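You operate a simulated robot arm through the tools that you are given. There is no shell and no other tool.

You run a simulated robot arm. Do the job below in one go: nothing can be reset, and whatever is moved stays where it is left.

JOB
Bring the bench damper to 3 bar: pump if low, bleed if high.
Fine: within 0.3 bar; open its valve first, shut it after, then leave the air bleed open.

Only the result counts: the job must be done as asked and must still hold three seconds after the hand-in. Knocking over, shifting, dropping, spilling or breaking anything else fails it.

ROBOT AND FRAMES
A 7-joint arm with a two-finger parallel gripper, fixed in place. Base frame: the origin is at the foot of the arm, x ahead of it, y to its left, z up; the work surface is at about z = 800. Readings come in mm, degrees, newtons and seconds.
Its first joint turns from -166.0 to 166.0 degrees. Payload 4.4 kg.
Tool frame: the origin (TCP) lies between the finger pads and is the grasp point; the fingertips stand 23 mm ahead of it; z points along the fingers, y is the line along which they close. The gripper opens to 94 mm. The fingers are 38 mm wide and 10 mm thick; the gripper's body (54 by 96 mm) begins 39 mm behind the TCP.
Orientation is that of the tool frame in the base frame, as a unit quaternion [x, y, z, w]. With the fingers straight down and closing along the base's y, the tool's x points along the base's -x, its y along +y and its z along -z.

CONTROLS
- The arm moves only by the tool play_rows. Its argument "steps" is a list of rows, each an object of numbers (a shift or turn left out is 0, a gripper value left out holds the last): "dx", "dy", "dz": the shift along the base's x, y, z in mm; "rx", "ry", "rz": the turn, a rotation vector about the base's x, y, z in degrees; "jaw": the gripper command, from -1 (shut) to 1 (fully open), values between in proportion. In form: [{"dx": .., "dy": .., "dz": .., "rx": .., "ry": .., "rz": .., "jaw": ..}, ...]. A call has 1 to 20 rows; each row shifts and turns the commanded pose from where the row before left it. Each row takes 0.2 s and may step no farther than 50 mm and 8.6 degrees from the row before; otherwise, or with a gripper value out of range, the whole call is refused. Where a pose cannot be reached the arm comes as near as it can. A force on the tool above 40 N (or 10 N above the force at the start of the call, whichever is more), or a blocked arm, ends the call early, and 0.2 s more pass. Each finger travels about 72 mm/s and halts on what it meets, pressing with about 43 N; the grip force reading is that of the motor and also rises with nothing between the fingers. The clock runs only during rows and for 0.2 s after the last one: add rows that do not move to give the fingers time. The reply holds the time, the measured pose of the TCP, the force on the tool along the base axes, the opening and the grip force, in the units named above and with some noise, with the torque about the TCP (base axes, N m) and any sound that the robot's microphone picked up.
- Cameras (640 x 400 px; columns grow to the right, rows downward): "scene" is fixed at [397.8, -497.1, 1486.8]; the picture's right is [1.00, 0.02, 0.00], its down [0.01, -0.47, -0.88] and it looks along [-0.01, 0.88, -0.47] (base axes); focal length 317 px, centre (320, 200). "wrist" rides on the gripper at [86, 16, -74] in the tool frame; the picture's right is [-0.18, 0.98, 0.00], its down [-0.58, -0.11, -0.81] and it looks along [-0.79, -0.15, 0.59] (tool axes); focal length 243 px, centre (320, 200). There is no depth. A picture from a camera that has moved, and an enlarged one, comes with that camera's place and axes in the base frame and with its lens. The place of the scene camera against the robot may be out by one fixed shift of up to 12 mm in any direction.
- get_image(camera): a new picture of that camera. The clock stands still meanwhile.
- zoom(camera, box): a new picture of the part [left, top, right, bottom] of that camera's present view, enlarged. The clock stands still meanwhile.
- finish_job(): hands the job in; it is judged then, once.

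Places have to be worked out from the pictures, the camera data and where the tool is seen. Open the gripper and draw the arm clear of the work before you hand the job in, unless the task says otherwise.

The tools are called after "Call:" as a command line: name --argument value ..., lists and objects as JSON in quotes. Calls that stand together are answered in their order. play_rows: Moves the arm, as the interface text tells. Its arguments: {"type":"object","properties":{"steps":{"type":"array","items":{"type":"object","properties":{"dx":{"type":"number"},"dy":{"type":"number"},"dz":{"type":"number"},"rx":{"type":"number"},"ry":{"type":"number"},"rz":{"type":"number"},"jaw":{"type":"number"}}}}},"required":["steps"]} The other tools are called the same way: get_image (camera) takes a picture; zoom (camera, box) takes an enlarged picture of a part of a camera's view; finish_job () hands the job in.

At the start:

```text
clock: 0.0
eef_pos: [600.7, 568.8, 1125.9]
ee_rot: [-0.001, 1.0, -0.001, 0.0]
wrist_force: [0.4, -0.2, 0.3]
moment: [0.02, 0.01, -0.04]
opening: 93.6
gripper_force: 0.0
```

scene: 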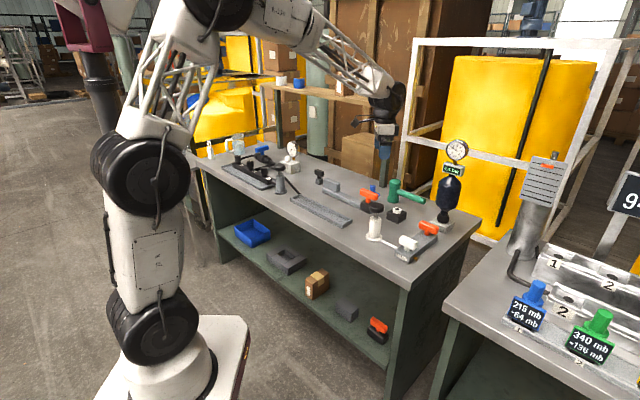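
wrist: 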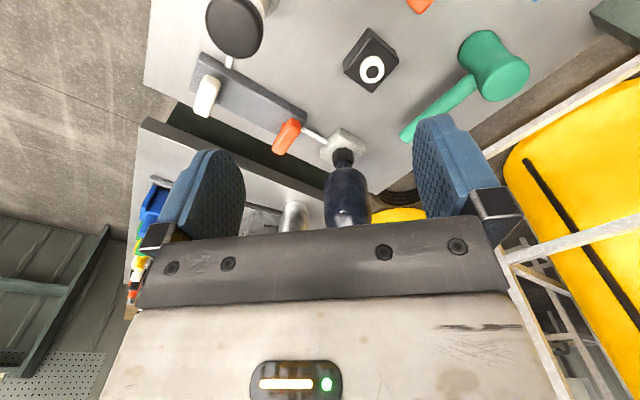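

I start by looking closer at the bench from both cameras to identify the damper, valve, pump and bleed.

Call:
zoom --camera "scene" --box '[340, 130, 480, 270]'

Call:
zoom --camera "scene" --box '[200, 120, 360, 240]'

Call:
zoom --camera "wrist" --box '[130, 0, 550, 240]'

Call:
zoom --camera "scene" --box '[430, 130, 480, 180]'

```text
2.86 times, centred on (410, 200) of scene
camera zoom: at [397.8, -497.1, 1486.8], right [1.0, 0.02, 0.0], down [0.01, -0.47, -0.88], along [-0.01, 0.88, -0.47], focal length 906 px, centre (63, 200)
```

zoom: 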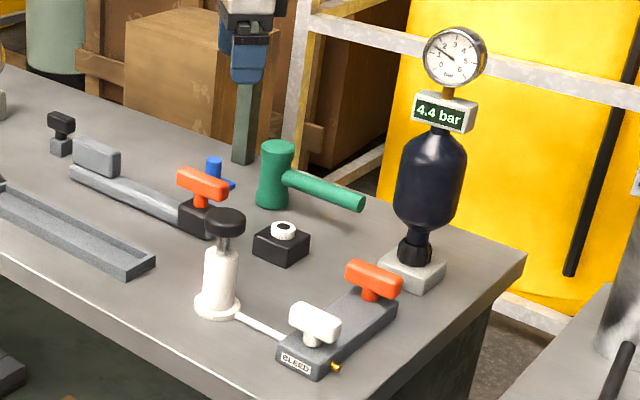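

```text
3.33 times, centred on (280, 180) of scene
camera zoom: at [397.8, -497.1, 1486.8], right [1.0, 0.02, 0.0], down [0.01, -0.47, -0.88], along [-0.01, 0.88, -0.47], focal length 1057 px, centre (453, 267)
```

zoom: 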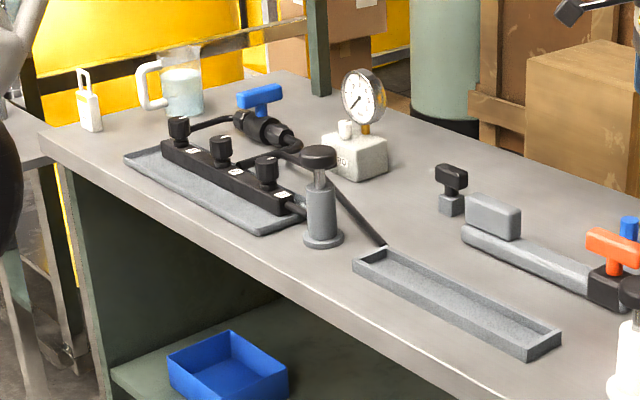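

```text
1.52 times, centred on (340, 120) of wrist
camera zoom: at [513.9, 584.3, 1201.0], right [0.18, 0.98, 0.0], down [0.58, -0.11, 0.81], along [0.79, -0.15, -0.59], focal length 370 px, centre (290, 322)
```

zoom: 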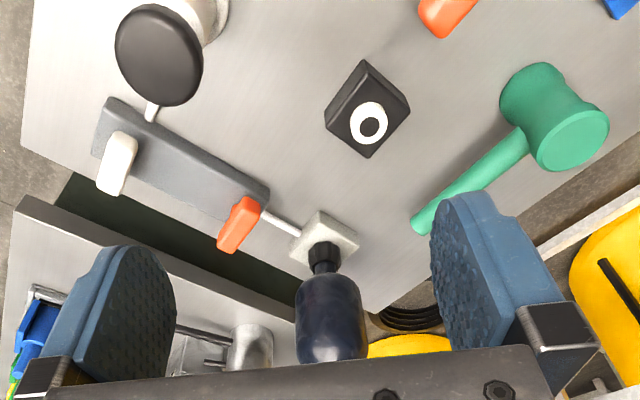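

```text
8.00 times, centred on (455, 155) of scene
camera zoom: at [397.8, -497.1, 1486.8], right [1.0, 0.02, 0.0], down [0.01, -0.47, -0.88], along [-0.01, 0.88, -0.47], focal length 2536 px, centre (-760, 560)
```

zoom: 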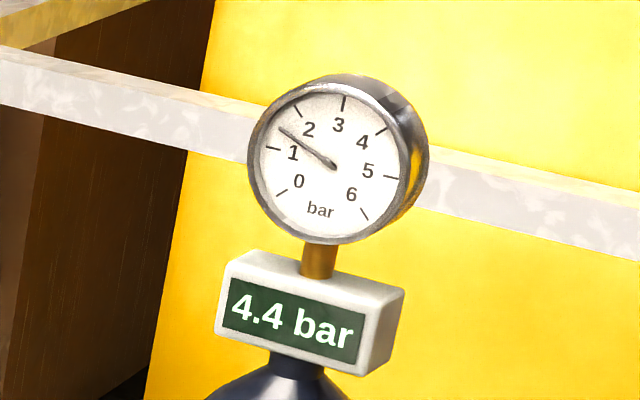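

The damper's dial (~1.4) and its digital display (4.4 bar) disagree, so I must find out which one is true. Closer views of the valves, the pump and the other objects next.

Call:
zoom --camera "wrist" --box '[180, 30, 380, 180]'

Call:
zoom --camera "scene" --box '[395, 215, 445, 270]'

Call:
zoom --camera "scene" --box '[360, 180, 410, 250]'

Call:
zoom --camera "scene" --box '[235, 130, 315, 200]'

```text
2.67 times, centred on (280, 105) of wrist
camera zoom: at [513.9, 584.3, 1201.0], right [0.18, 0.98, 0.0], down [0.58, -0.11, 0.81], along [0.79, -0.15, -0.59], focal length 647 px, centre (427, 453)
```

zoom: 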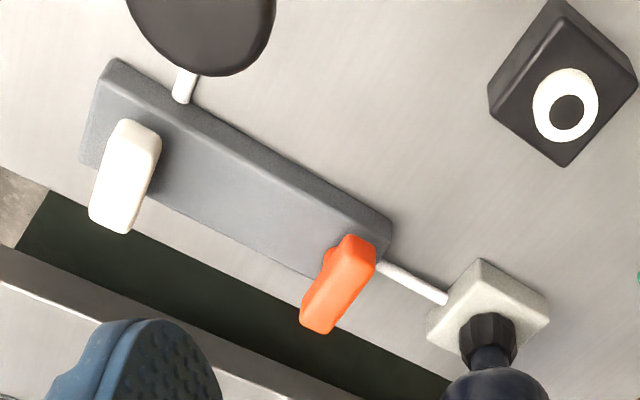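

```text
7.27 times, centred on (420, 242) of scene
camera zoom: at [397.8, -497.1, 1486.8], right [1.0, 0.02, 0.0], down [0.01, -0.47, -0.88], along [-0.01, 0.88, -0.47], focal length 2306 px, centre (-407, -109)
```

zoom: 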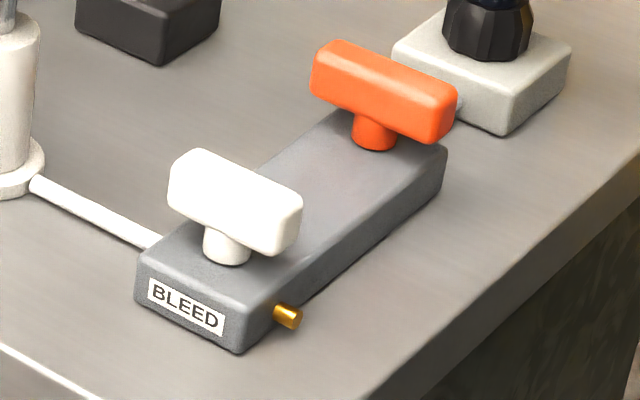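

```text
5.71 times, centred on (385, 215) of scene
camera zoom: at [397.8, -497.1, 1486.8], right [1.0, 0.02, 0.0], down [0.01, -0.47, -0.88], along [-0.01, 0.88, -0.47], focal length 1811 px, centre (-51, 114)
```

zoom: 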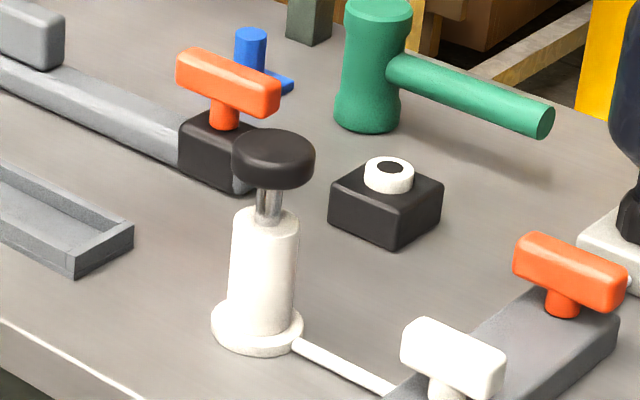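

```text
5.71 times, centred on (275, 165) of scene
camera zoom: at [397.8, -497.1, 1486.8], right [1.0, 0.02, 0.0], down [0.01, -0.47, -0.88], along [-0.01, 0.88, -0.47], focal length 1811 px, centre (577, 400)
```

zoom: 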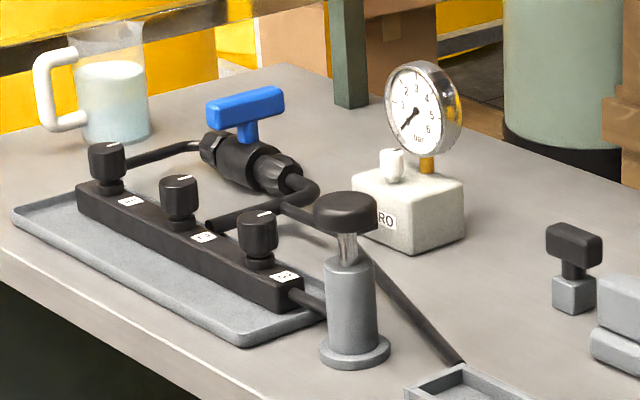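

Plan: yaw the tool -45° so it closes across the orange handle (about (771, 475, 858)), with the jaw half open. I stay high, then look again.

Call:
play_rows --steps '[{"rz": -7.5, "jaw": 0.2}, {"rz": -7.5}, {"rz": -7.5}, {"rz": -7.5}, {"rz": -7.5}, {"rz": -7.5}, {"dx": 25, "dy": -30}, {"dx": 25, "dy": -30}, {"dx": 25, "dy": -30}, {"dx": 25, "dy": -10}]'

Call:
get_image --camera "wrist"

Call:
get_image --camera "scene"

```text
clock: 2.2
eef_pos: [700.1, 465.4, 1126.0]
ee_rot: [0.383, 0.924, 0.0, 0.0]
wrist_force: [-0.3, 0.3, 0.3]
moment: [0.01, 0.01, 0.03]
opening: 56.5
gripper_force: 0.0
```

```text
taken
camera wrist: at [650.4, 538.8, 1201.8], right [0.82, 0.57, 0.0], down [0.33, -0.49, 0.81], along [0.46, -0.66, -0.59], focal length 243 px, centre (320, 200)
```

wrist: 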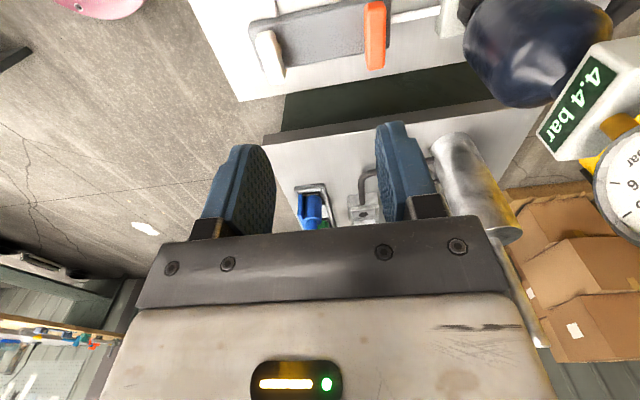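

```text
taken
```

scene: 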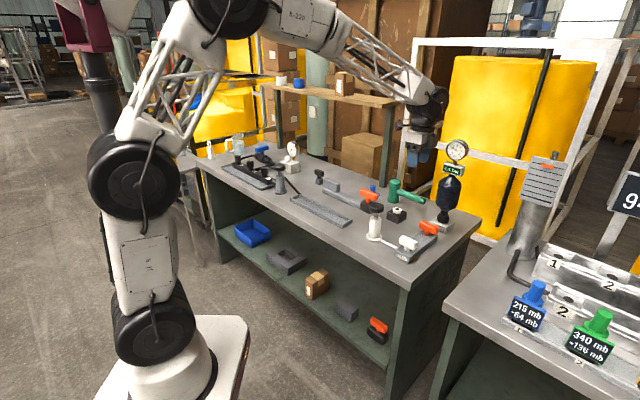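

The block now lies across the top of the wrist view; I zoom in to measure the handles' positions and angles.

Call:
zoom --camera "wrist" --box '[240, 0, 480, 110]'

```text
2.67 times, centred on (360, 55) of wrist
camera zoom: at [650.4, 538.8, 1201.8], right [0.82, 0.57, 0.0], down [0.33, -0.49, 0.81], along [0.46, -0.66, -0.59], focal length 647 px, centre (213, 587)
```

zoom: 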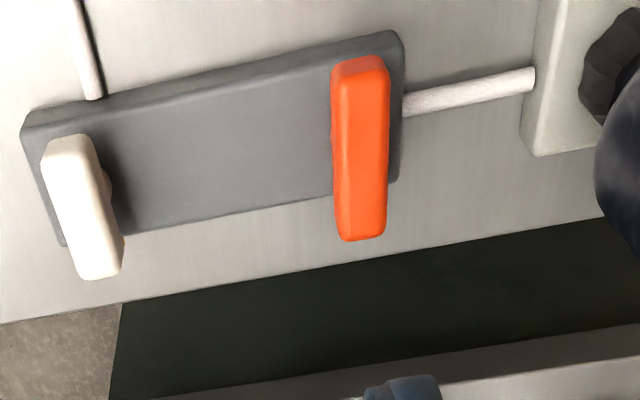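

Handle bar measured near (775, 479) at about -43°. I go to a point about 110 mm above it and recheck alignment.

Call:
play_rows --steps '[{"dx": 25, "dy": 4, "dz": -40}, {"dx": 25, "dy": 5, "dz": -40}, {"dx": 25, "dy": 5, "dz": -40}, {"dz": -30}, {}]'

Call:
get_image --camera "wrist"

Call:
zoom --camera "scene" --box '[360, 110, 480, 270]'

```text
clock: 3.4
eef_pos: [776.4, 481.9, 974.1]
ee_rot: [0.383, 0.924, 0.0, 0.0]
wrist_force: [0.6, -0.4, -0.2]
moment: [-0.01, -0.03, 0.01]
opening: 56.5
gripper_force: 0.1
```

```text
taken
camera wrist: at [726.2, 555.1, 1050.2], right [0.82, 0.57, 0.0], down [0.33, -0.49, 0.81], along [0.46, -0.66, -0.59], focal length 243 px, centre (320, 200)
```

wrist: 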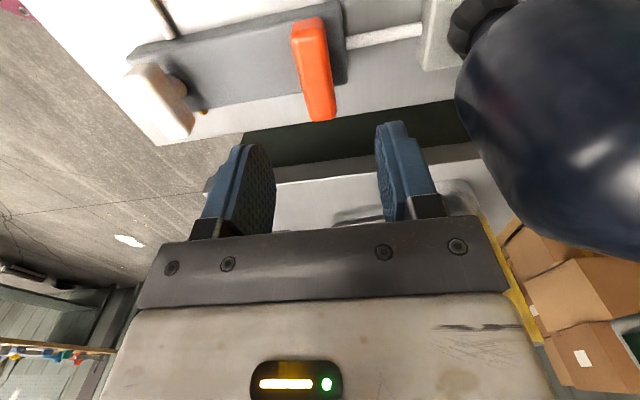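

```text
2.50 times, centred on (420, 190) of scene
camera zoom: at [397.8, -497.1, 1486.8], right [1.0, 0.02, 0.0], down [0.01, -0.47, -0.88], along [-0.01, 0.88, -0.47], focal length 792 px, centre (70, 225)
```

zoom: 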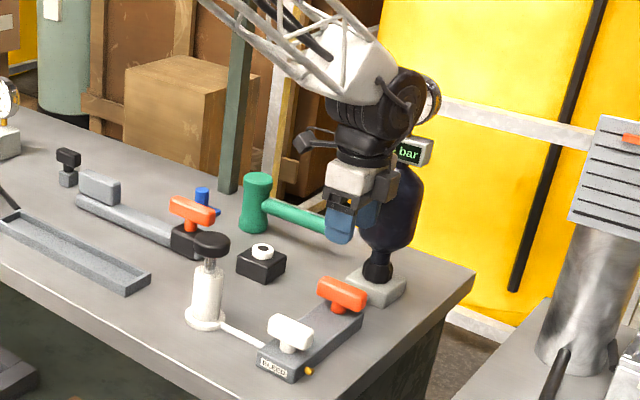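

Handle centre works out to about (775, 479.5). I shift slightly and descend to z ≈ 864, slowly, watching the force near the damper.

Call:
play_rows --steps '[{"dx": -1, "dy": -3, "dz": -20}, {"dz": -20}, {"dz": -20}, {"dz": -20}, {"dz": -15}, {"dz": -15}, {}]'

Call:
get_image --camera "wrist"

Call:
zoom --camera "scene" --box '[360, 130, 480, 270]'

```text
clock: 5.0
eef_pos: [776.3, 478.6, 866.1]
ee_rot: [0.382, 0.924, -0.001, 0.0]
wrist_force: [0.0, -0.1, 0.0]
moment: [0.0, 0.0, -0.02]
opening: 56.5
gripper_force: 0.1
```

```text
taken
camera wrist: at [725.4, 551.8, 941.8], right [0.82, 0.57, 0.0], down [0.33, -0.49, 0.81], along [0.46, -0.66, -0.59], focal length 243 px, centre (320, 200)
```

wrist: 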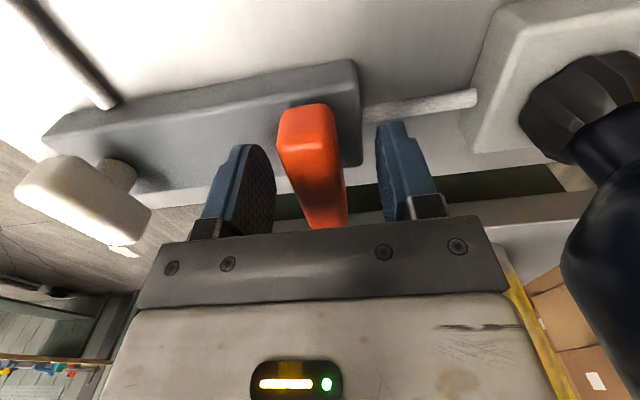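

```text
2.86 times, centred on (420, 200) of scene
camera zoom: at [397.8, -497.1, 1486.8], right [1.0, 0.02, 0.0], down [0.01, -0.47, -0.88], along [-0.01, 0.88, -0.47], focal length 906 px, centre (34, 200)
```

zoom: 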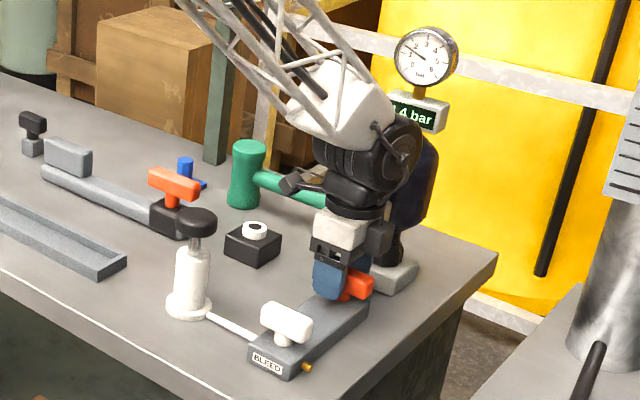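

The handle is centred between the fingers but sits a touch lower than guessed. I go down 6 mm and close on it.

Call:
play_rows --steps '[{"dz": -6}, {"jaw": -0.2}, {"jaw": -0.5}, {"jaw": -0.8}, {"jaw": -1}, {}, {}]'

Call:
get_image --camera "wrist"

```text
clock: 6.5
eef_pos: [774.3, 478.2, 860.6]
ee_rot: [0.383, 0.924, -0.001, -0.001]
wrist_force: [-10.5, -5.3, 6.4]
moment: [0.34, -0.26, -0.04]
opening: 24.3
gripper_force: 45.3
stopped in row 7: the force on the tool passed its limit at 41 N (the readings are from after the stop); the commanded pose is now the measured one
```

```text
taken
camera wrist: at [724.6, 551.0, 935.4], right [0.82, 0.57, 0.0], down [0.34, -0.49, 0.81], along [0.46, -0.67, -0.59], focal length 243 px, centre (320, 200)
```

wrist: 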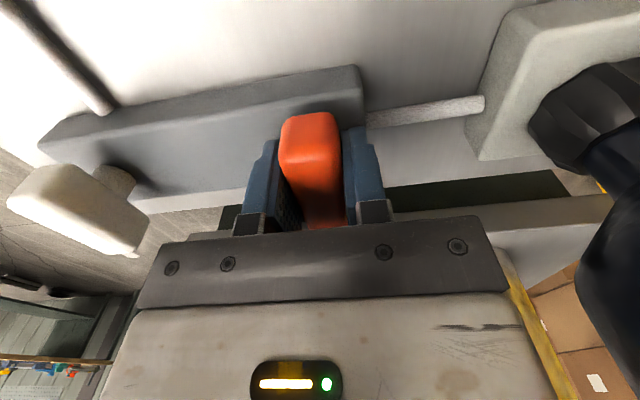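

Gripped at 24 mm. I relieve the side load a little, then try a small counter-clockwise turn.

Call:
play_rows --steps '[{"dx": -0.6, "dy": -0.5}, {}, {}]'

```text
clock: 7.3
eef_pos: [773.4, 476.8, 860.1]
ee_rot: [0.381, 0.925, 0.0, 0.0]
wrist_force: [24.8, 21.6, -11.9]
moment: [0.31, -0.22, 0.17]
opening: 23.9
gripper_force: 44.8
```

Call:
play_rows --steps '[{"dx": 0.5, "dy": 0.5, "dz": -0.3}, {}]'

```text
clock: 7.9
eef_pos: [773.5, 477.2, 860.1]
ee_rot: [0.383, 0.924, -0.001, 0.0]
wrist_force: [5.3, 6.6, 7.6]
moment: [-0.31, -0.81, 0.08]
opening: 24.1
gripper_force: 45.2
```

Forces are low now. I try a small CCW turn of 12° to see whether the handle yields.

Call:
play_rows --steps '[{"rz": 4}, {"rz": 4}, {"rz": 4}, {}]'

```text
clock: 9.0
eef_pos: [772.9, 476.9, 859.6]
ee_rot: [0.282, 0.959, -0.002, -0.001]
wrist_force: [-12.8, -6.1, 8.0]
moment: [0.3, -0.63, -0.03]
opening: 24.0
gripper_force: 44.8
stopped in row 4: the force on the tool passed its limit at 41 N (the readings are from after the stop); the commanded pose is now the measured one
```

Call:
get_image --camera "wrist"

Call:
zoom --camera "scene" --box '[385, 130, 475, 270]'

```text
taken
camera wrist: at [709.9, 538.2, 935.4], right [0.69, 0.72, 0.0], down [0.43, -0.41, 0.81], along [0.58, -0.56, -0.59], focal length 243 px, centre (320, 200)
```

wrist: 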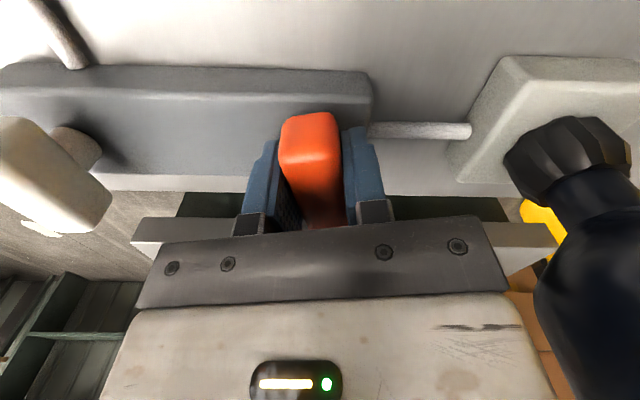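

```text
2.86 times, centred on (430, 200) of scene
camera zoom: at [397.8, -497.1, 1486.8], right [1.0, 0.02, 0.0], down [0.01, -0.47, -0.88], along [-0.01, 0.88, -0.47], focal length 906 px, centre (6, 200)
```

zoom: 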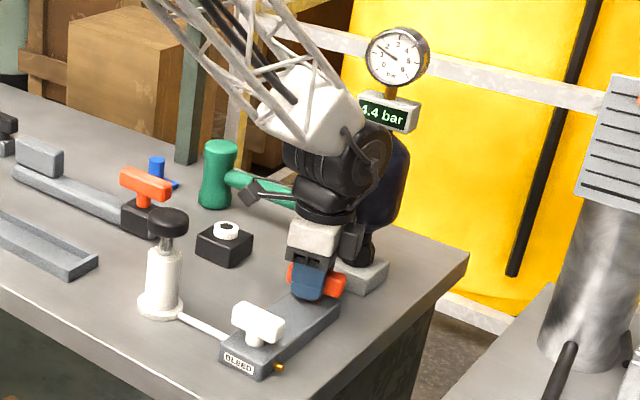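

The handle turns freely CCW with the grip; the axis seems ~6 mm off the TCP along the bar. I continue turning with a small orbit correction.

Call:
play_rows --steps '[{"dx": -0.4, "dy": -0.3, "dz": 0.3}, {"rz": 4, "dx": -0.25, "dy": -0.37}, {"rz": 4, "dx": -0.21, "dy": -0.39}, {"rz": 4, "dx": -0.18, "dy": -0.4}, {"rz": 4, "dx": -0.14, "dy": -0.42}, {"rz": 4, "dx": -0.1, "dy": -0.43}, {}]'

```text
clock: 10.6
eef_pos: [772.1, 475.7, 860.0]
ee_rot: [0.113, 0.994, -0.001, 0.0]
wrist_force: [6.9, 10.1, 3.0]
moment: [0.57, -1.68, 0.05]
opening: 24.2
gripper_force: 44.8
```

Call:
play_rows --steps '[{"dx": 0.2, "dy": 0.3}, {"rz": 4, "dx": -0.06, "dy": -0.34}, {"rz": 4, "dx": -0.04, "dy": -0.34}, {"rz": 4, "dx": -0.01, "dy": -0.34}, {"rz": 4, "dx": 0.02, "dy": -0.34}, {"rz": 4, "dx": 0.04, "dy": -0.34}, {"rz": 4, "dx": 0.06, "dy": -0.34}, {}]'

```text
clock: 12.4
eef_pos: [772.5, 472.1, 859.1]
ee_rot: [-0.097, 0.995, -0.001, 0.001]
wrist_force: [13.8, -8.1, 11.1]
moment: [1.2, -1.29, -0.04]
opening: 24.0
gripper_force: 45.3
```

Call:
play_rows --steps '[{"dx": 0.3, "dy": -0.2, "dz": 0.3}, {"rz": 4, "dx": 0.13, "dy": -0.3}, {"rz": 4, "dx": 0.15, "dy": -0.3}, {"rz": 4, "dx": 0.17, "dy": -0.29}, {"rz": 4, "dx": 0.19, "dy": -0.28}, {}]'

Call:
zoom --camera "scene" --box '[385, 130, 475, 270]'

Call:
get_image --camera "wrist"

```text
clock: 13.8
eef_pos: [773.1, 471.5, 860.4]
ee_rot: [-0.234, 0.972, -0.001, -0.001]
wrist_force: [-14.6, -6.9, 14.7]
moment: [0.69, 0.87, 0.02]
opening: 23.9
gripper_force: 45.5
```

```text
2.86 times, centred on (430, 200) of scene
camera zoom: at [397.8, -497.1, 1486.8], right [1.0, 0.02, 0.0], down [0.01, -0.47, -0.88], along [-0.01, 0.88, -0.47], focal length 906 px, centre (6, 200)
```

zoom: 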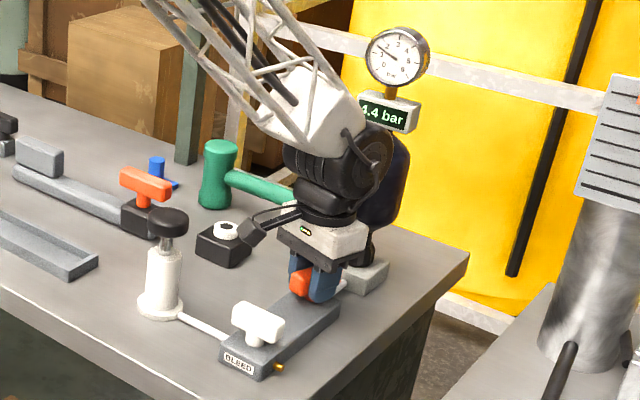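

```text
taken
camera wrist: at [688.9, 447.5, 935.5], right [-0.28, 0.96, 0.0], down [0.57, 0.17, 0.81], along [0.77, 0.23, -0.59], focal length 243 px, centre (320, 200)
```

wrist: 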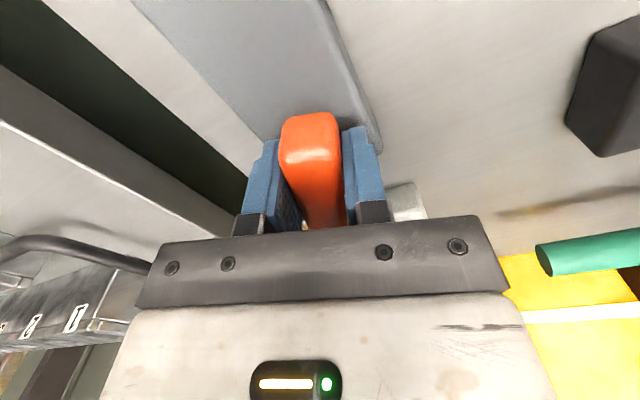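

Handle is at about 72° of turn. I finish the last ~20° and watch for a stop.

Call:
play_rows --steps '[{"dx": -0.3, "dy": -0.1, "dz": 0.3}, {"rz": 4, "dx": 0.2, "dy": -0.26}, {"rz": 4, "dx": 0.22, "dy": -0.25}, {"rz": 4, "dx": 0.23, "dy": -0.24}, {"rz": 4, "dx": 0.24, "dy": -0.23}, {}]'

Call:
zoom --camera "scene" --box '[385, 130, 475, 270]'

```text
clock: 15.2
eef_pos: [775.2, 470.6, 858.3]
ee_rot: [-0.367, 0.93, -0.002, -0.001]
wrist_force: [-7.8, -4.9, -2.1]
moment: [0.2, 1.13, 0.03]
opening: 23.8
gripper_force: 45.4
```

```text
2.86 times, centred on (430, 200) of scene
camera zoom: at [397.8, -497.1, 1486.8], right [1.0, 0.02, 0.0], down [0.01, -0.47, -0.88], along [-0.01, 0.88, -0.47], focal length 906 px, centre (6, 200)
```

zoom: 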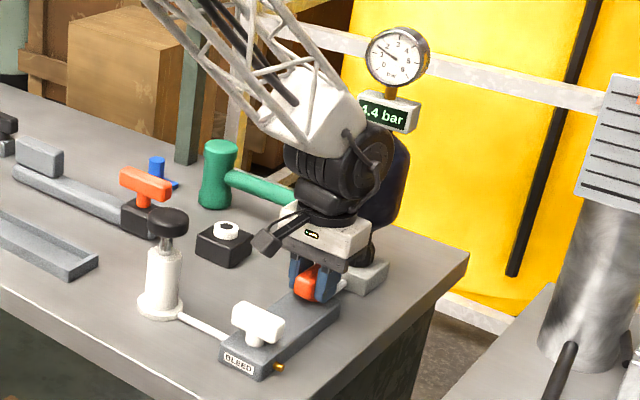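

Now at 88°, no stop felt, readings unchanged. I nudge a few more degrees to find the end stop.

Call:
play_rows --steps '[{"dx": -0.2, "dy": -0.1}, {"rz": 3, "dx": 0.2, "dy": -0.2}, {"rz": 2, "dx": 0.1, "dy": -0.1}, {}, {}]'

Call:
zoom --camera "scene" --box '[430, 130, 480, 180]'

```text
clock: 16.4
eef_pos: [774.1, 470.5, 860.4]
ee_rot: [-0.407, 0.913, -0.002, 0.0]
wrist_force: [-2.0, -0.1, -20.3]
moment: [0.63, -0.26, -2.17]
opening: 24.8
gripper_force: 44.9
```

```text
8.00 times, centred on (455, 155) of scene
camera zoom: at [397.8, -497.1, 1486.8], right [1.0, 0.02, 0.0], down [0.01, -0.47, -0.88], along [-0.01, 0.88, -0.47], focal length 2536 px, centre (-760, 560)
```

zoom: 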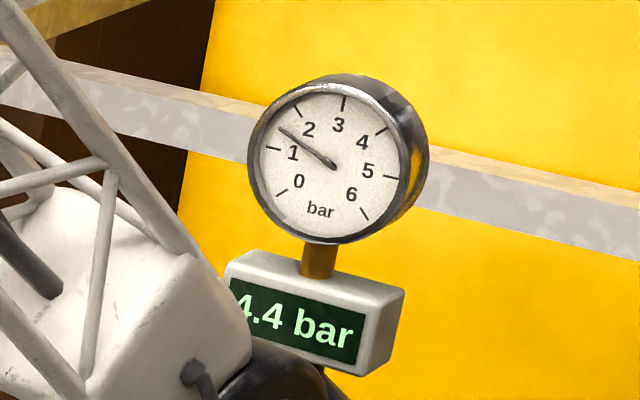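

End stop reached (−2.2 N·m at 92°): the valve is now in line with the pipe, i.e. open. I release, lift, and move over the bleed handle (≈(681.5, 375)) while yawing back to −45°.

Call:
play_rows --steps '[{"jaw": 0.2}, {}, {}, {"dz": 30}, {"dz": 30}, {"dx": -16, "dy": -16, "dz": 20, "rz": -7.5}, {"dx": -16, "dy": -16, "rz": -7.5}, {"dx": -16, "dy": -16, "rz": -7.5}, {"dx": -16, "dy": -16, "rz": -7.5}, {"dx": -16, "dy": -16, "rz": -7.5}, {"dx": -13, "dy": -15, "rz": -7.5}, {"rz": -8.5}, {"rz": -8.5}, {"rz": -8.5}, {"rz": -8.5}, {"rz": -8.5}, {"rz": -4.5}, {}]'

Call:
get_image --camera "wrist"

Call:
zoom --camera "scene" --box '[350, 120, 480, 270]'

```text
clock: 20.2
eef_pos: [682.3, 376.4, 940.3]
ee_rot: [0.374, 0.927, -0.001, -0.001]
wrist_force: [-0.6, -0.5, 0.6]
moment: [0.04, 0.01, 0.0]
opening: 56.4
gripper_force: 0.0
```

```text
taken
camera wrist: at [630.6, 447.7, 1015.7], right [0.82, 0.58, 0.0], down [0.34, -0.48, 0.81], along [0.47, -0.66, -0.59], focal length 243 px, centre (320, 200)
```

wrist: 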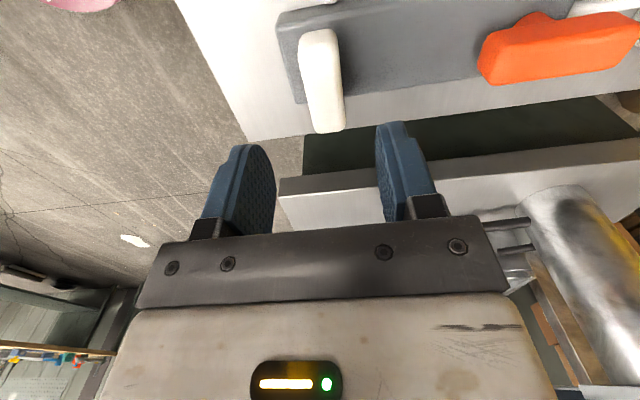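

```text
2.67 times, centred on (415, 195) of scene
camera zoom: at [397.8, -497.1, 1486.8], right [1.0, 0.02, 0.0], down [0.01, -0.47, -0.88], along [-0.01, 0.88, -0.47], focal length 845 px, centre (67, 213)
```

zoom: 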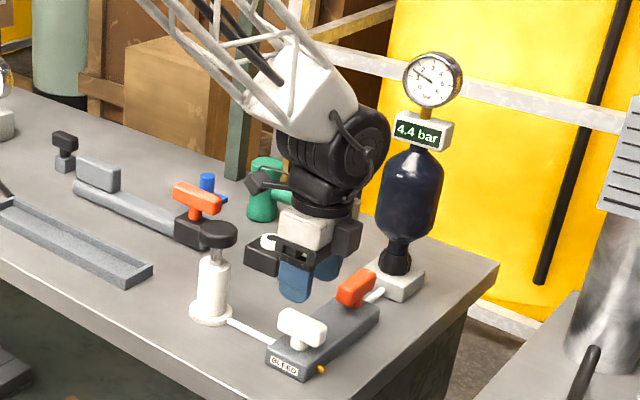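

Valve is open and in line; display 4.4 and dial 1.4 unchanged. Bleed axis estimated at (681.5, 378.5); I descend and grip its handle with moderate steps, the camera housing just clears the pump knob.

Call:
play_rows --steps '[{"dx": -0.8, "dy": 2.1, "dz": -20, "rz": -1}, {"dz": -20}, {"dz": -20}, {"dz": -12}, {}]'

Call:
get_image --camera "wrist"

Call:
zoom --camera "scene" --box '[350, 120, 480, 270]'

```text
clock: 21.4
eef_pos: [680.7, 375.7, 869.2]
ee_rot: [0.381, 0.924, -0.001, 0.0]
wrist_force: [-0.3, -0.2, 1.0]
moment: [-0.01, 0.01, 0.0]
opening: 56.4
gripper_force: 0.1
```

```text
taken
camera wrist: at [631.8, 450.2, 943.9], right [0.82, 0.57, 0.0], down [0.34, -0.49, 0.81], along [0.45, -0.67, -0.59], focal length 243 px, centre (320, 200)
```

wrist: 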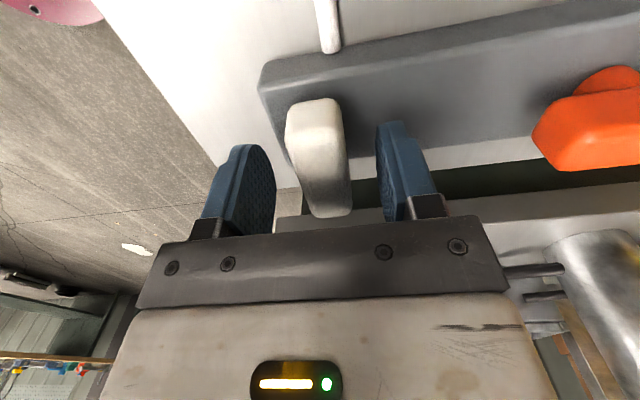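

```text
2.67 times, centred on (415, 195) of scene
camera zoom: at [397.8, -497.1, 1486.8], right [1.0, 0.02, 0.0], down [0.01, -0.47, -0.88], along [-0.01, 0.88, -0.47], focal length 845 px, centre (67, 213)
```

zoom: 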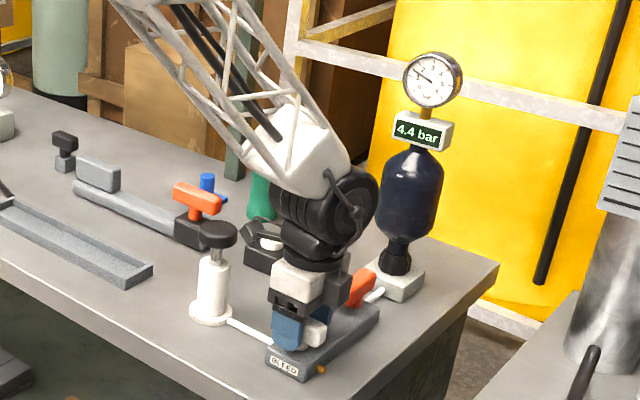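

Alignment is close; I shift ~2.5 mm to centre the bar, lower 8 mm and close gently.

Call:
play_rows --steps '[{"dx": 2.6, "dy": 1.0, "dz": -4}, {"dz": -4}, {"jaw": -0.1}, {"jaw": -0.3}, {"jaw": -0.45}, {"jaw": -0.55}, {}]'

```text
clock: 23.0
eef_pos: [682.2, 378.7, 859.4]
ee_rot: [0.382, 0.924, -0.002, -0.001]
wrist_force: [-6.8, -5.9, 3.1]
moment: [0.1, 0.05, -0.01]
opening: 25.3
gripper_force: 4.5
```

Call:
play_rows --steps '[{"dx": -0.4, "dy": -0.3, "jaw": -0.8}, {"jaw": -1}, {}]'

```text
clock: 23.8
eef_pos: [682.7, 378.0, 859.3]
ee_rot: [0.382, 0.924, -0.001, 0.0]
wrist_force: [-13.8, -11.4, 5.9]
moment: [1.2, -0.41, 0.0]
opening: 24.1
gripper_force: 44.6
```

Call:
play_rows --steps '[{"dx": -0.4, "dy": -0.4}, {"rz": 4, "dx": -0.05, "dy": -0.05}, {"rz": 4, "dx": -0.05, "dy": -0.05}, {}]'

Call:
zoom --camera "scene" --box '[400, 130, 480, 270]'

```text
clock: 24.8
eef_pos: [681.8, 379.2, 860.4]
ee_rot: [0.317, 0.949, 0.0, 0.0]
wrist_force: [26.2, 18.3, -23.8]
moment: [1.06, 0.14, 0.0]
opening: 23.7
gripper_force: 45.2
```

```text
2.86 times, centred on (440, 200) of scene
camera zoom: at [397.8, -497.1, 1486.8], right [1.0, 0.02, 0.0], down [0.01, -0.47, -0.88], along [-0.01, 0.88, -0.47], focal length 906 px, centre (-23, 200)
```

zoom: 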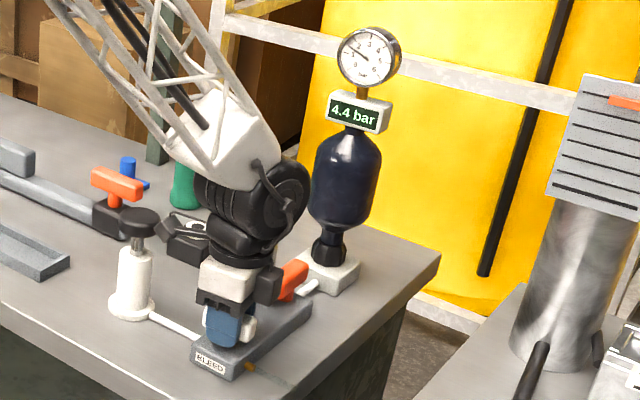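

Handle moves; a faint trace shows at the brass nipple. I zoom in while relieving the side load.

Call:
zoom --camera "scene" --box '[400, 225, 450, 275]'

Call:
play_rows --steps '[{"dx": 0.5, "dy": 0.4, "dz": -0.4}]'

Call:
zoom --camera "scene" --box '[430, 130, 480, 180]'

```text
8.00 times, centred on (425, 250) of scene
camera zoom: at [397.8, -497.1, 1486.8], right [1.0, 0.02, 0.0], down [0.01, -0.47, -0.88], along [-0.01, 0.88, -0.47], focal length 2536 px, centre (-520, -200)
```

zoom: 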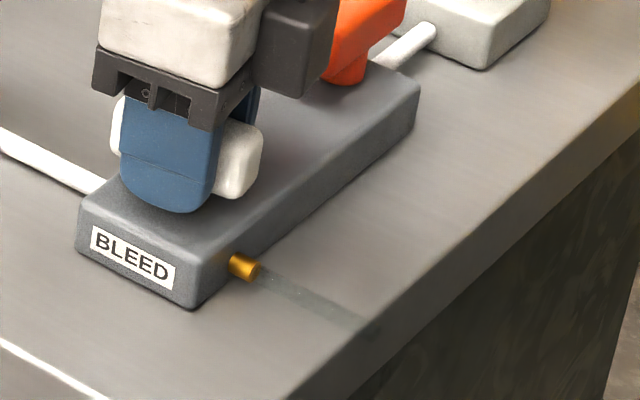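

```text
clock: 25.2
eef_pos: [682.4, 378.1, 860.0]
ee_rot: [0.316, 0.949, -0.002, 0.0]
wrist_force: [14.7, 11.4, -17.6]
moment: [-0.04, -1.76, -0.01]
opening: 23.8
gripper_force: 45.2
```

```text
8.00 times, centred on (455, 155) of scene
camera zoom: at [397.8, -497.1, 1486.8], right [1.0, 0.02, 0.0], down [0.01, -0.47, -0.88], along [-0.01, 0.88, -0.47], focal length 2536 px, centre (-760, 560)
```

zoom: 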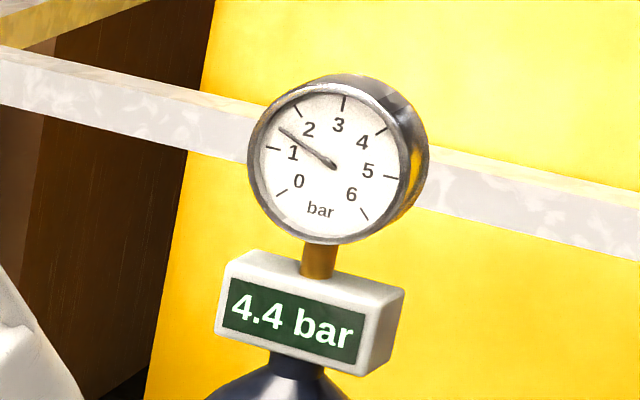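

A faint air jet leaves the nipple: bleed is cracked open. I wait 0.6 s with a relief move and check the gauges again.

Call:
play_rows --steps '[{"dx": 0.3, "dy": 0.2, "dz": -0.3}, {}, {}]'

Call:
zoom --camera "scene" --box '[430, 130, 480, 180]'

Call:
zoom --camera "scene" --box '[400, 225, 450, 275]'

```text
clock: 26.0
eef_pos: [682.4, 377.5, 859.8]
ee_rot: [0.317, 0.949, 0.0, 0.001]
wrist_force: [-4.5, 13.4, -2.1]
moment: [0.63, -0.61, 0.02]
opening: 24.1
gripper_force: 44.6
```

```text
8.00 times, centred on (455, 155) of scene
camera zoom: at [397.8, -497.1, 1486.8], right [1.0, 0.02, 0.0], down [0.01, -0.47, -0.88], along [-0.01, 0.88, -0.47], focal length 2536 px, centre (-760, 560)
```

zoom: 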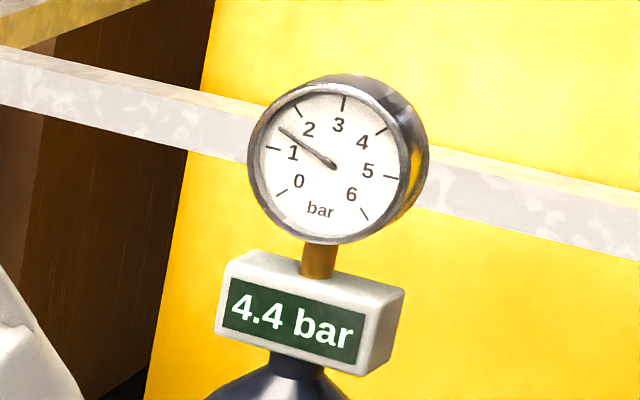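

```text
8.00 times, centred on (425, 250) of scene
camera zoom: at [397.8, -497.1, 1486.8], right [1.0, 0.02, 0.0], down [0.01, -0.47, -0.88], along [-0.01, 0.88, -0.47], focal length 2536 px, centre (-520, -200)
```

zoom: 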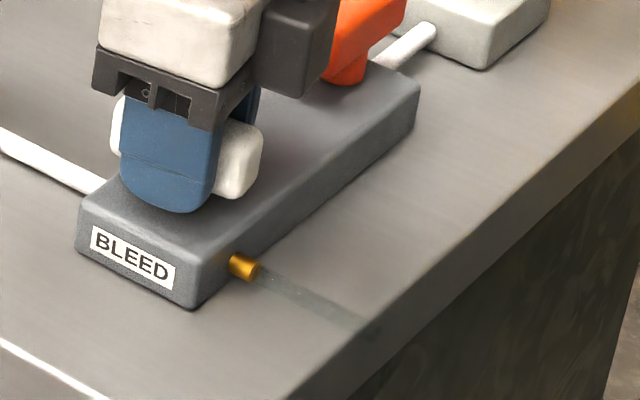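

Still venting with no visible change; I open the bleed another 12° and keep checking.

Call:
play_rows --steps '[{"rz": 4, "dy": 0.2}, {"rz": 4}, {"rz": 4}, {}]'

Call:
zoom --camera "scene" --box '[430, 130, 480, 180]'

Call:
zoom --camera "scene" --box '[400, 225, 450, 275]'

```text
clock: 27.0
eef_pos: [682.8, 378.8, 859.1]
ee_rot: [0.216, 0.976, -0.002, -0.001]
wrist_force: [-22.7, 3.3, 11.4]
moment: [0.53, -0.97, 0.0]
opening: 24.0
gripper_force: 45.2
```

```text
8.00 times, centred on (455, 155) of scene
camera zoom: at [397.8, -497.1, 1486.8], right [1.0, 0.02, 0.0], down [0.01, -0.47, -0.88], along [-0.01, 0.88, -0.47], focal length 2536 px, centre (-760, 560)
```

zoom: 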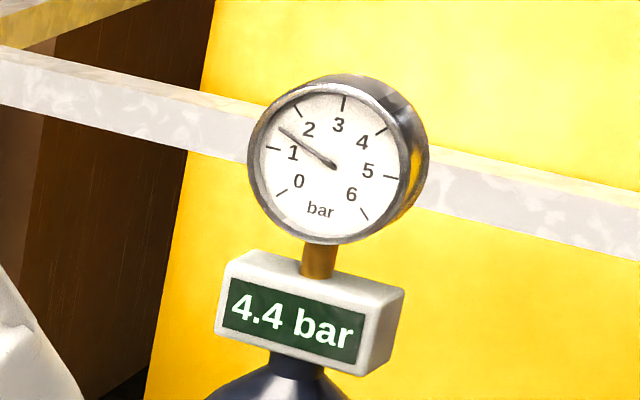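

```text
8.00 times, centred on (425, 250) of scene
camera zoom: at [397.8, -497.1, 1486.8], right [1.0, 0.02, 0.0], down [0.01, -0.47, -0.88], along [-0.01, 0.88, -0.47], focal length 2536 px, centre (-520, -200)
```

zoom: 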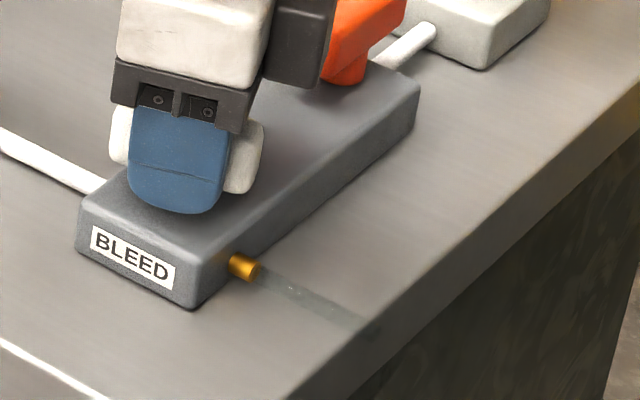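

No change yet on either indicator. I keep opening the bleed and give it time.

Call:
play_rows --steps '[{"dx": -0.5}, {"rz": 4, "dx": -0.1}, {"rz": 4, "dx": -0.1}, {"rz": 4, "dx": -0.1}, {}, {}]'

Call:
zoom --camera "scene" --box '[430, 130, 480, 180]'

Call:
zoom --camera "scene" --box '[400, 225, 450, 275]'

```text
clock: 28.3
eef_pos: [682.3, 377.6, 860.5]
ee_rot: [0.111, 0.994, -0.002, 0.001]
wrist_force: [7.5, 6.3, -5.8]
moment: [0.66, 0.12, -0.02]
opening: 23.9
gripper_force: 45.2
stopped in row 6: the force on the tool passed its limit at 41 N (the readings are from after the stop); the commanded pose is now the measured one
```

```text
8.00 times, centred on (455, 155) of scene
camera zoom: at [397.8, -497.1, 1486.8], right [1.0, 0.02, 0.0], down [0.01, -0.47, -0.88], along [-0.01, 0.88, -0.47], focal length 2536 px, centre (-760, 560)
```

zoom: 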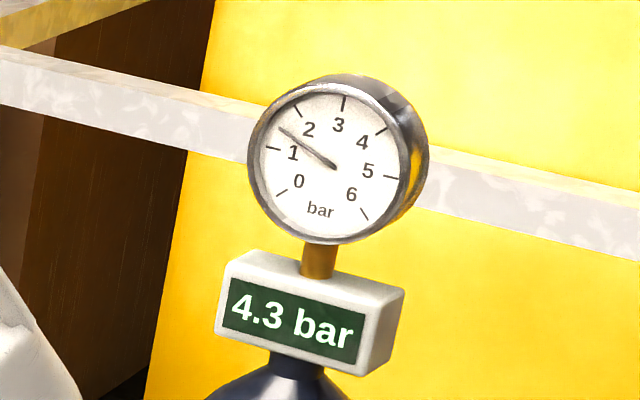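

```text
8.00 times, centred on (425, 250) of scene
camera zoom: at [397.8, -497.1, 1486.8], right [1.0, 0.02, 0.0], down [0.01, -0.47, -0.88], along [-0.01, 0.88, -0.47], focal length 2536 px, centre (-520, -200)
```

zoom: 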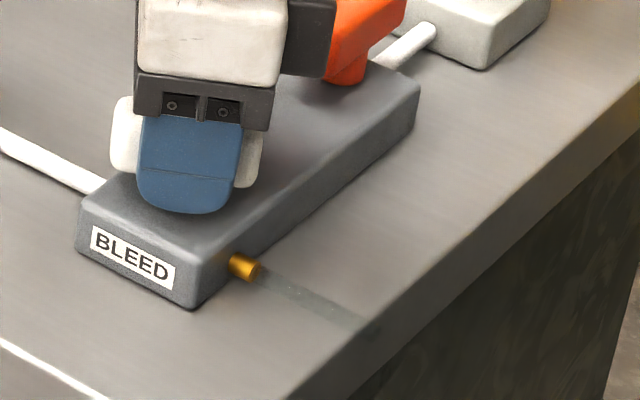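

The display now moves (4.3) while the dial hasn't: bleed works. I open further and compare both as the pressure falls.

Call:
play_rows --steps '[{"dx": 0.2, "dy": 0.2}, {"rz": 4}, {"rz": 4}, {"rz": 4}, {"rz": 4}, {}, {}]'

Call:
zoom --camera "scene" --box '[430, 130, 480, 180]'

```text
clock: 29.9
eef_pos: [682.3, 378.6, 860.0]
ee_rot: [-0.028, 1.0, 0.0, 0.0]
wrist_force: [7.7, 12.9, -8.6]
moment: [0.76, -1.01, 0.01]
opening: 23.8
gripper_force: 44.9
```

```text
8.00 times, centred on (455, 155) of scene
camera zoom: at [397.8, -497.1, 1486.8], right [1.0, 0.02, 0.0], down [0.01, -0.47, -0.88], along [-0.01, 0.88, -0.47], focal length 2536 px, centre (-760, 560)
```

zoom: 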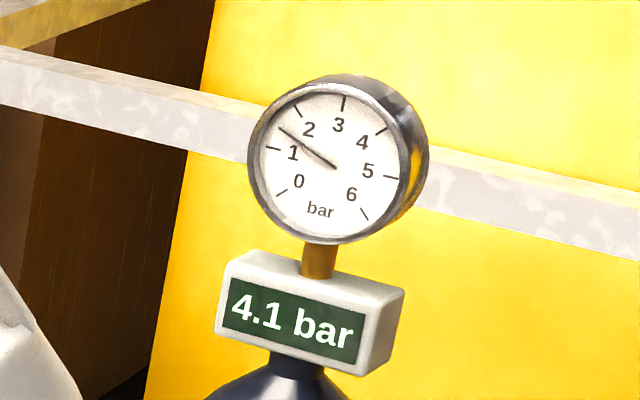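

Dial needle hasn't moved while the display went 4.4→4.1, so the dial is stuck and the display is live. I hold the bleed here for about 2 s and recheck.

Call:
play_rows --steps '[{"dx": 0.1, "dy": 0.3, "dz": -0.2}, {}, {}, {}, {}, {}, {}, {}]'

Call:
zoom --camera "scene" --box '[430, 130, 480, 180]'

Call:
zoom --camera "scene" --box '[275, 135, 310, 175]'

```text
clock: 31.7
eef_pos: [682.9, 377.6, 859.3]
ee_rot: [-0.027, 1.0, -0.001, 0.001]
wrist_force: [24.3, 9.8, -8.9]
moment: [0.57, 0.02, 0.0]
opening: 24.2
gripper_force: 45.2
```

```text
8.00 times, centred on (455, 155) of scene
camera zoom: at [397.8, -497.1, 1486.8], right [1.0, 0.02, 0.0], down [0.01, -0.47, -0.88], along [-0.01, 0.88, -0.47], focal length 2536 px, centre (-760, 560)
```

zoom: 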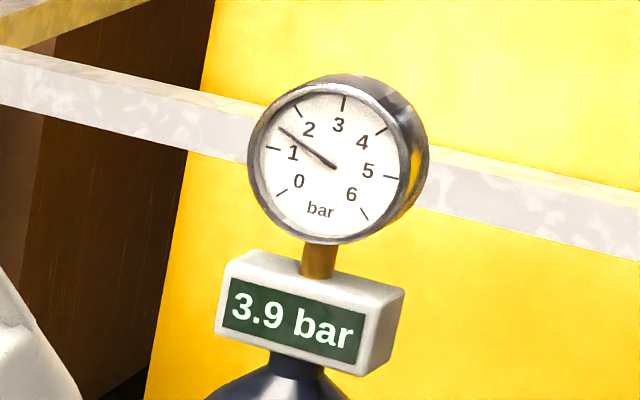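

```text
10.00 times, centred on (292, 155) of scene
camera zoom: at [397.8, -497.1, 1486.8], right [1.0, 0.02, 0.0], down [0.01, -0.47, -0.88], along [-0.01, 0.88, -0.47], focal length 3170 px, centre (595, 650)
```

zoom: 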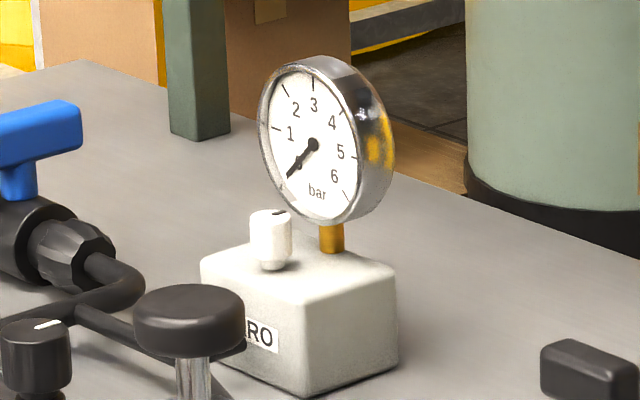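

Falling about 0.1 bar/s (3.9 now); dial still frozen. I hold with the load relieved for ~3.4 s.

Call:
play_rows --steps '[{"dx": 0.4, "dy": 0.1, "dz": -0.2}, {}, {}, {}, {}, {}, {}, {}, {}, {}, {}, {}, {}, {}, {}, {}, {}]'

Call:
zoom --camera "scene" --box '[430, 130, 480, 180]'

```text
clock: 33.5
eef_pos: [682.5, 378.1, 860.6]
ee_rot: [-0.029, 1.0, -0.002, 0.0]
wrist_force: [-5.5, -9.1, 8.6]
moment: [0.7, -0.46, 0.01]
opening: 24.2
gripper_force: 45.0
stopped in row 9: the force on the tool passed its limit at 40 N (the readings are from after the stop); the commanded pose is now the measured one
```

```text
8.00 times, centred on (455, 155) of scene
camera zoom: at [397.8, -497.1, 1486.8], right [1.0, 0.02, 0.0], down [0.01, -0.47, -0.88], along [-0.01, 0.88, -0.47], focal length 2536 px, centre (-760, 560)
```

zoom: 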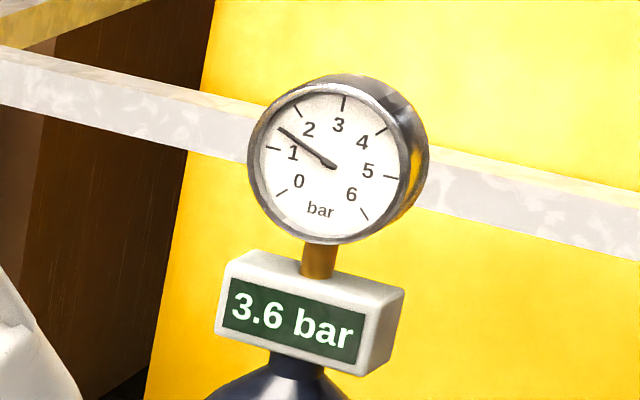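

3.6 bar. I wait ~1.6 s more.

Call:
play_rows --steps '[{}, {}, {}, {}, {}, {}]'

Call:
zoom --camera "scene" --box '[430, 130, 480, 180]'

```text
clock: 34.9
eef_pos: [683.2, 377.6, 859.6]
ee_rot: [-0.027, 1.0, -0.001, 0.0]
wrist_force: [-12.8, -16.5, 15.9]
moment: [0.79, 0.08, 0.03]
opening: 23.7
gripper_force: 45.0
```

```text
8.00 times, centred on (455, 155) of scene
camera zoom: at [397.8, -497.1, 1486.8], right [1.0, 0.02, 0.0], down [0.01, -0.47, -0.88], along [-0.01, 0.88, -0.47], focal length 2536 px, centre (-760, 560)
```

zoom: 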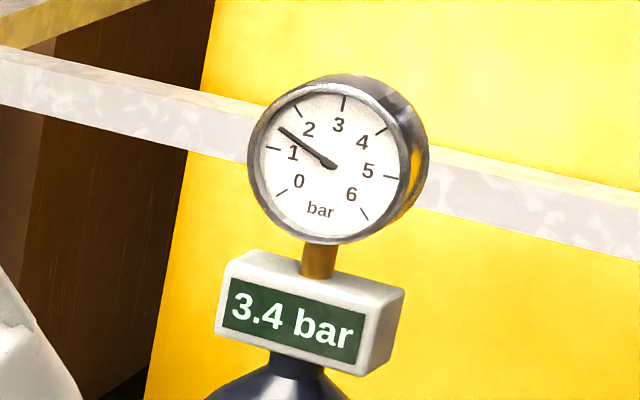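

3.4 bar. Closing takes a couple of seconds, so I start turning the bleed back now.

Call:
play_rows --steps '[{"dx": -0.4, "dy": -0.4, "dz": 0.3}, {"rz": -4}, {"rz": -4}, {"rz": -4}, {"rz": -4}, {"rz": -4}, {"rz": -4}]'

Call:
zoom --camera "scene" --box '[430, 130, 480, 180]'

```text
clock: 36.5
eef_pos: [681.6, 379.2, 860.0]
ee_rot: [0.182, 0.983, -0.002, 0.0]
wrist_force: [20.1, 14.1, -17.3]
moment: [0.32, -1.13, -0.01]
opening: 24.0
gripper_force: 44.8
```

```text
8.00 times, centred on (455, 155) of scene
camera zoom: at [397.8, -497.1, 1486.8], right [1.0, 0.02, 0.0], down [0.01, -0.47, -0.88], along [-0.01, 0.88, -0.47], focal length 2536 px, centre (-760, 560)
```

zoom: 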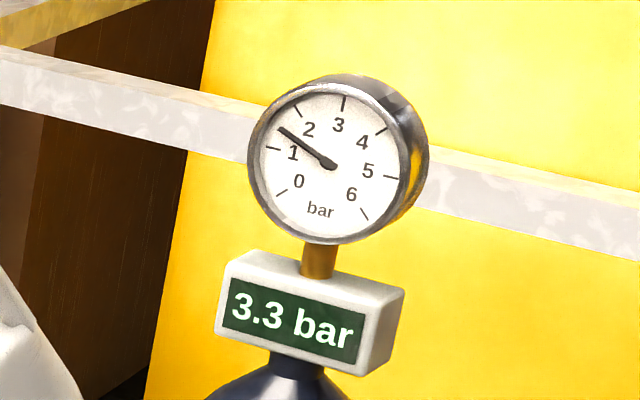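

3.3 bar at a ~24° opening, now bleeding slowly. I hold here and monitor for fine trimming.

Call:
play_rows --steps '[{"dx": 0.5, "dy": 0.3, "dz": -0.3}, {}, {}, {}, {}, {}, {}, {}]'

Call:
zoom --camera "scene" --box '[430, 130, 480, 180]'

```text
clock: 38.3
eef_pos: [682.9, 378.7, 860.1]
ee_rot: [0.182, 0.983, 0.0, 0.0]
wrist_force: [-7.2, -7.9, 0.3]
moment: [1.27, 0.9, -0.02]
opening: 23.9
gripper_force: 44.7
```

```text
8.00 times, centred on (455, 155) of scene
camera zoom: at [397.8, -497.1, 1486.8], right [1.0, 0.02, 0.0], down [0.01, -0.47, -0.88], along [-0.01, 0.88, -0.47], focal length 2536 px, centre (-760, 560)
```

zoom: 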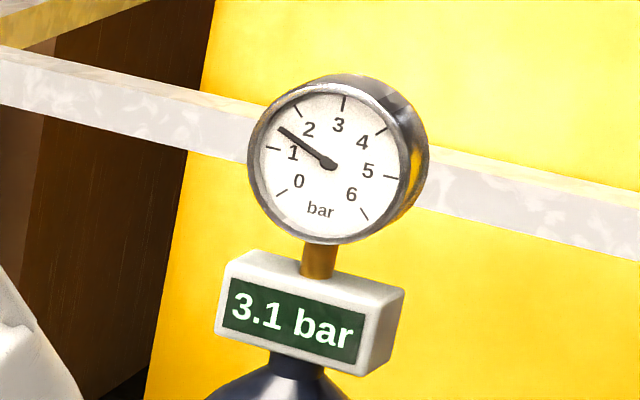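

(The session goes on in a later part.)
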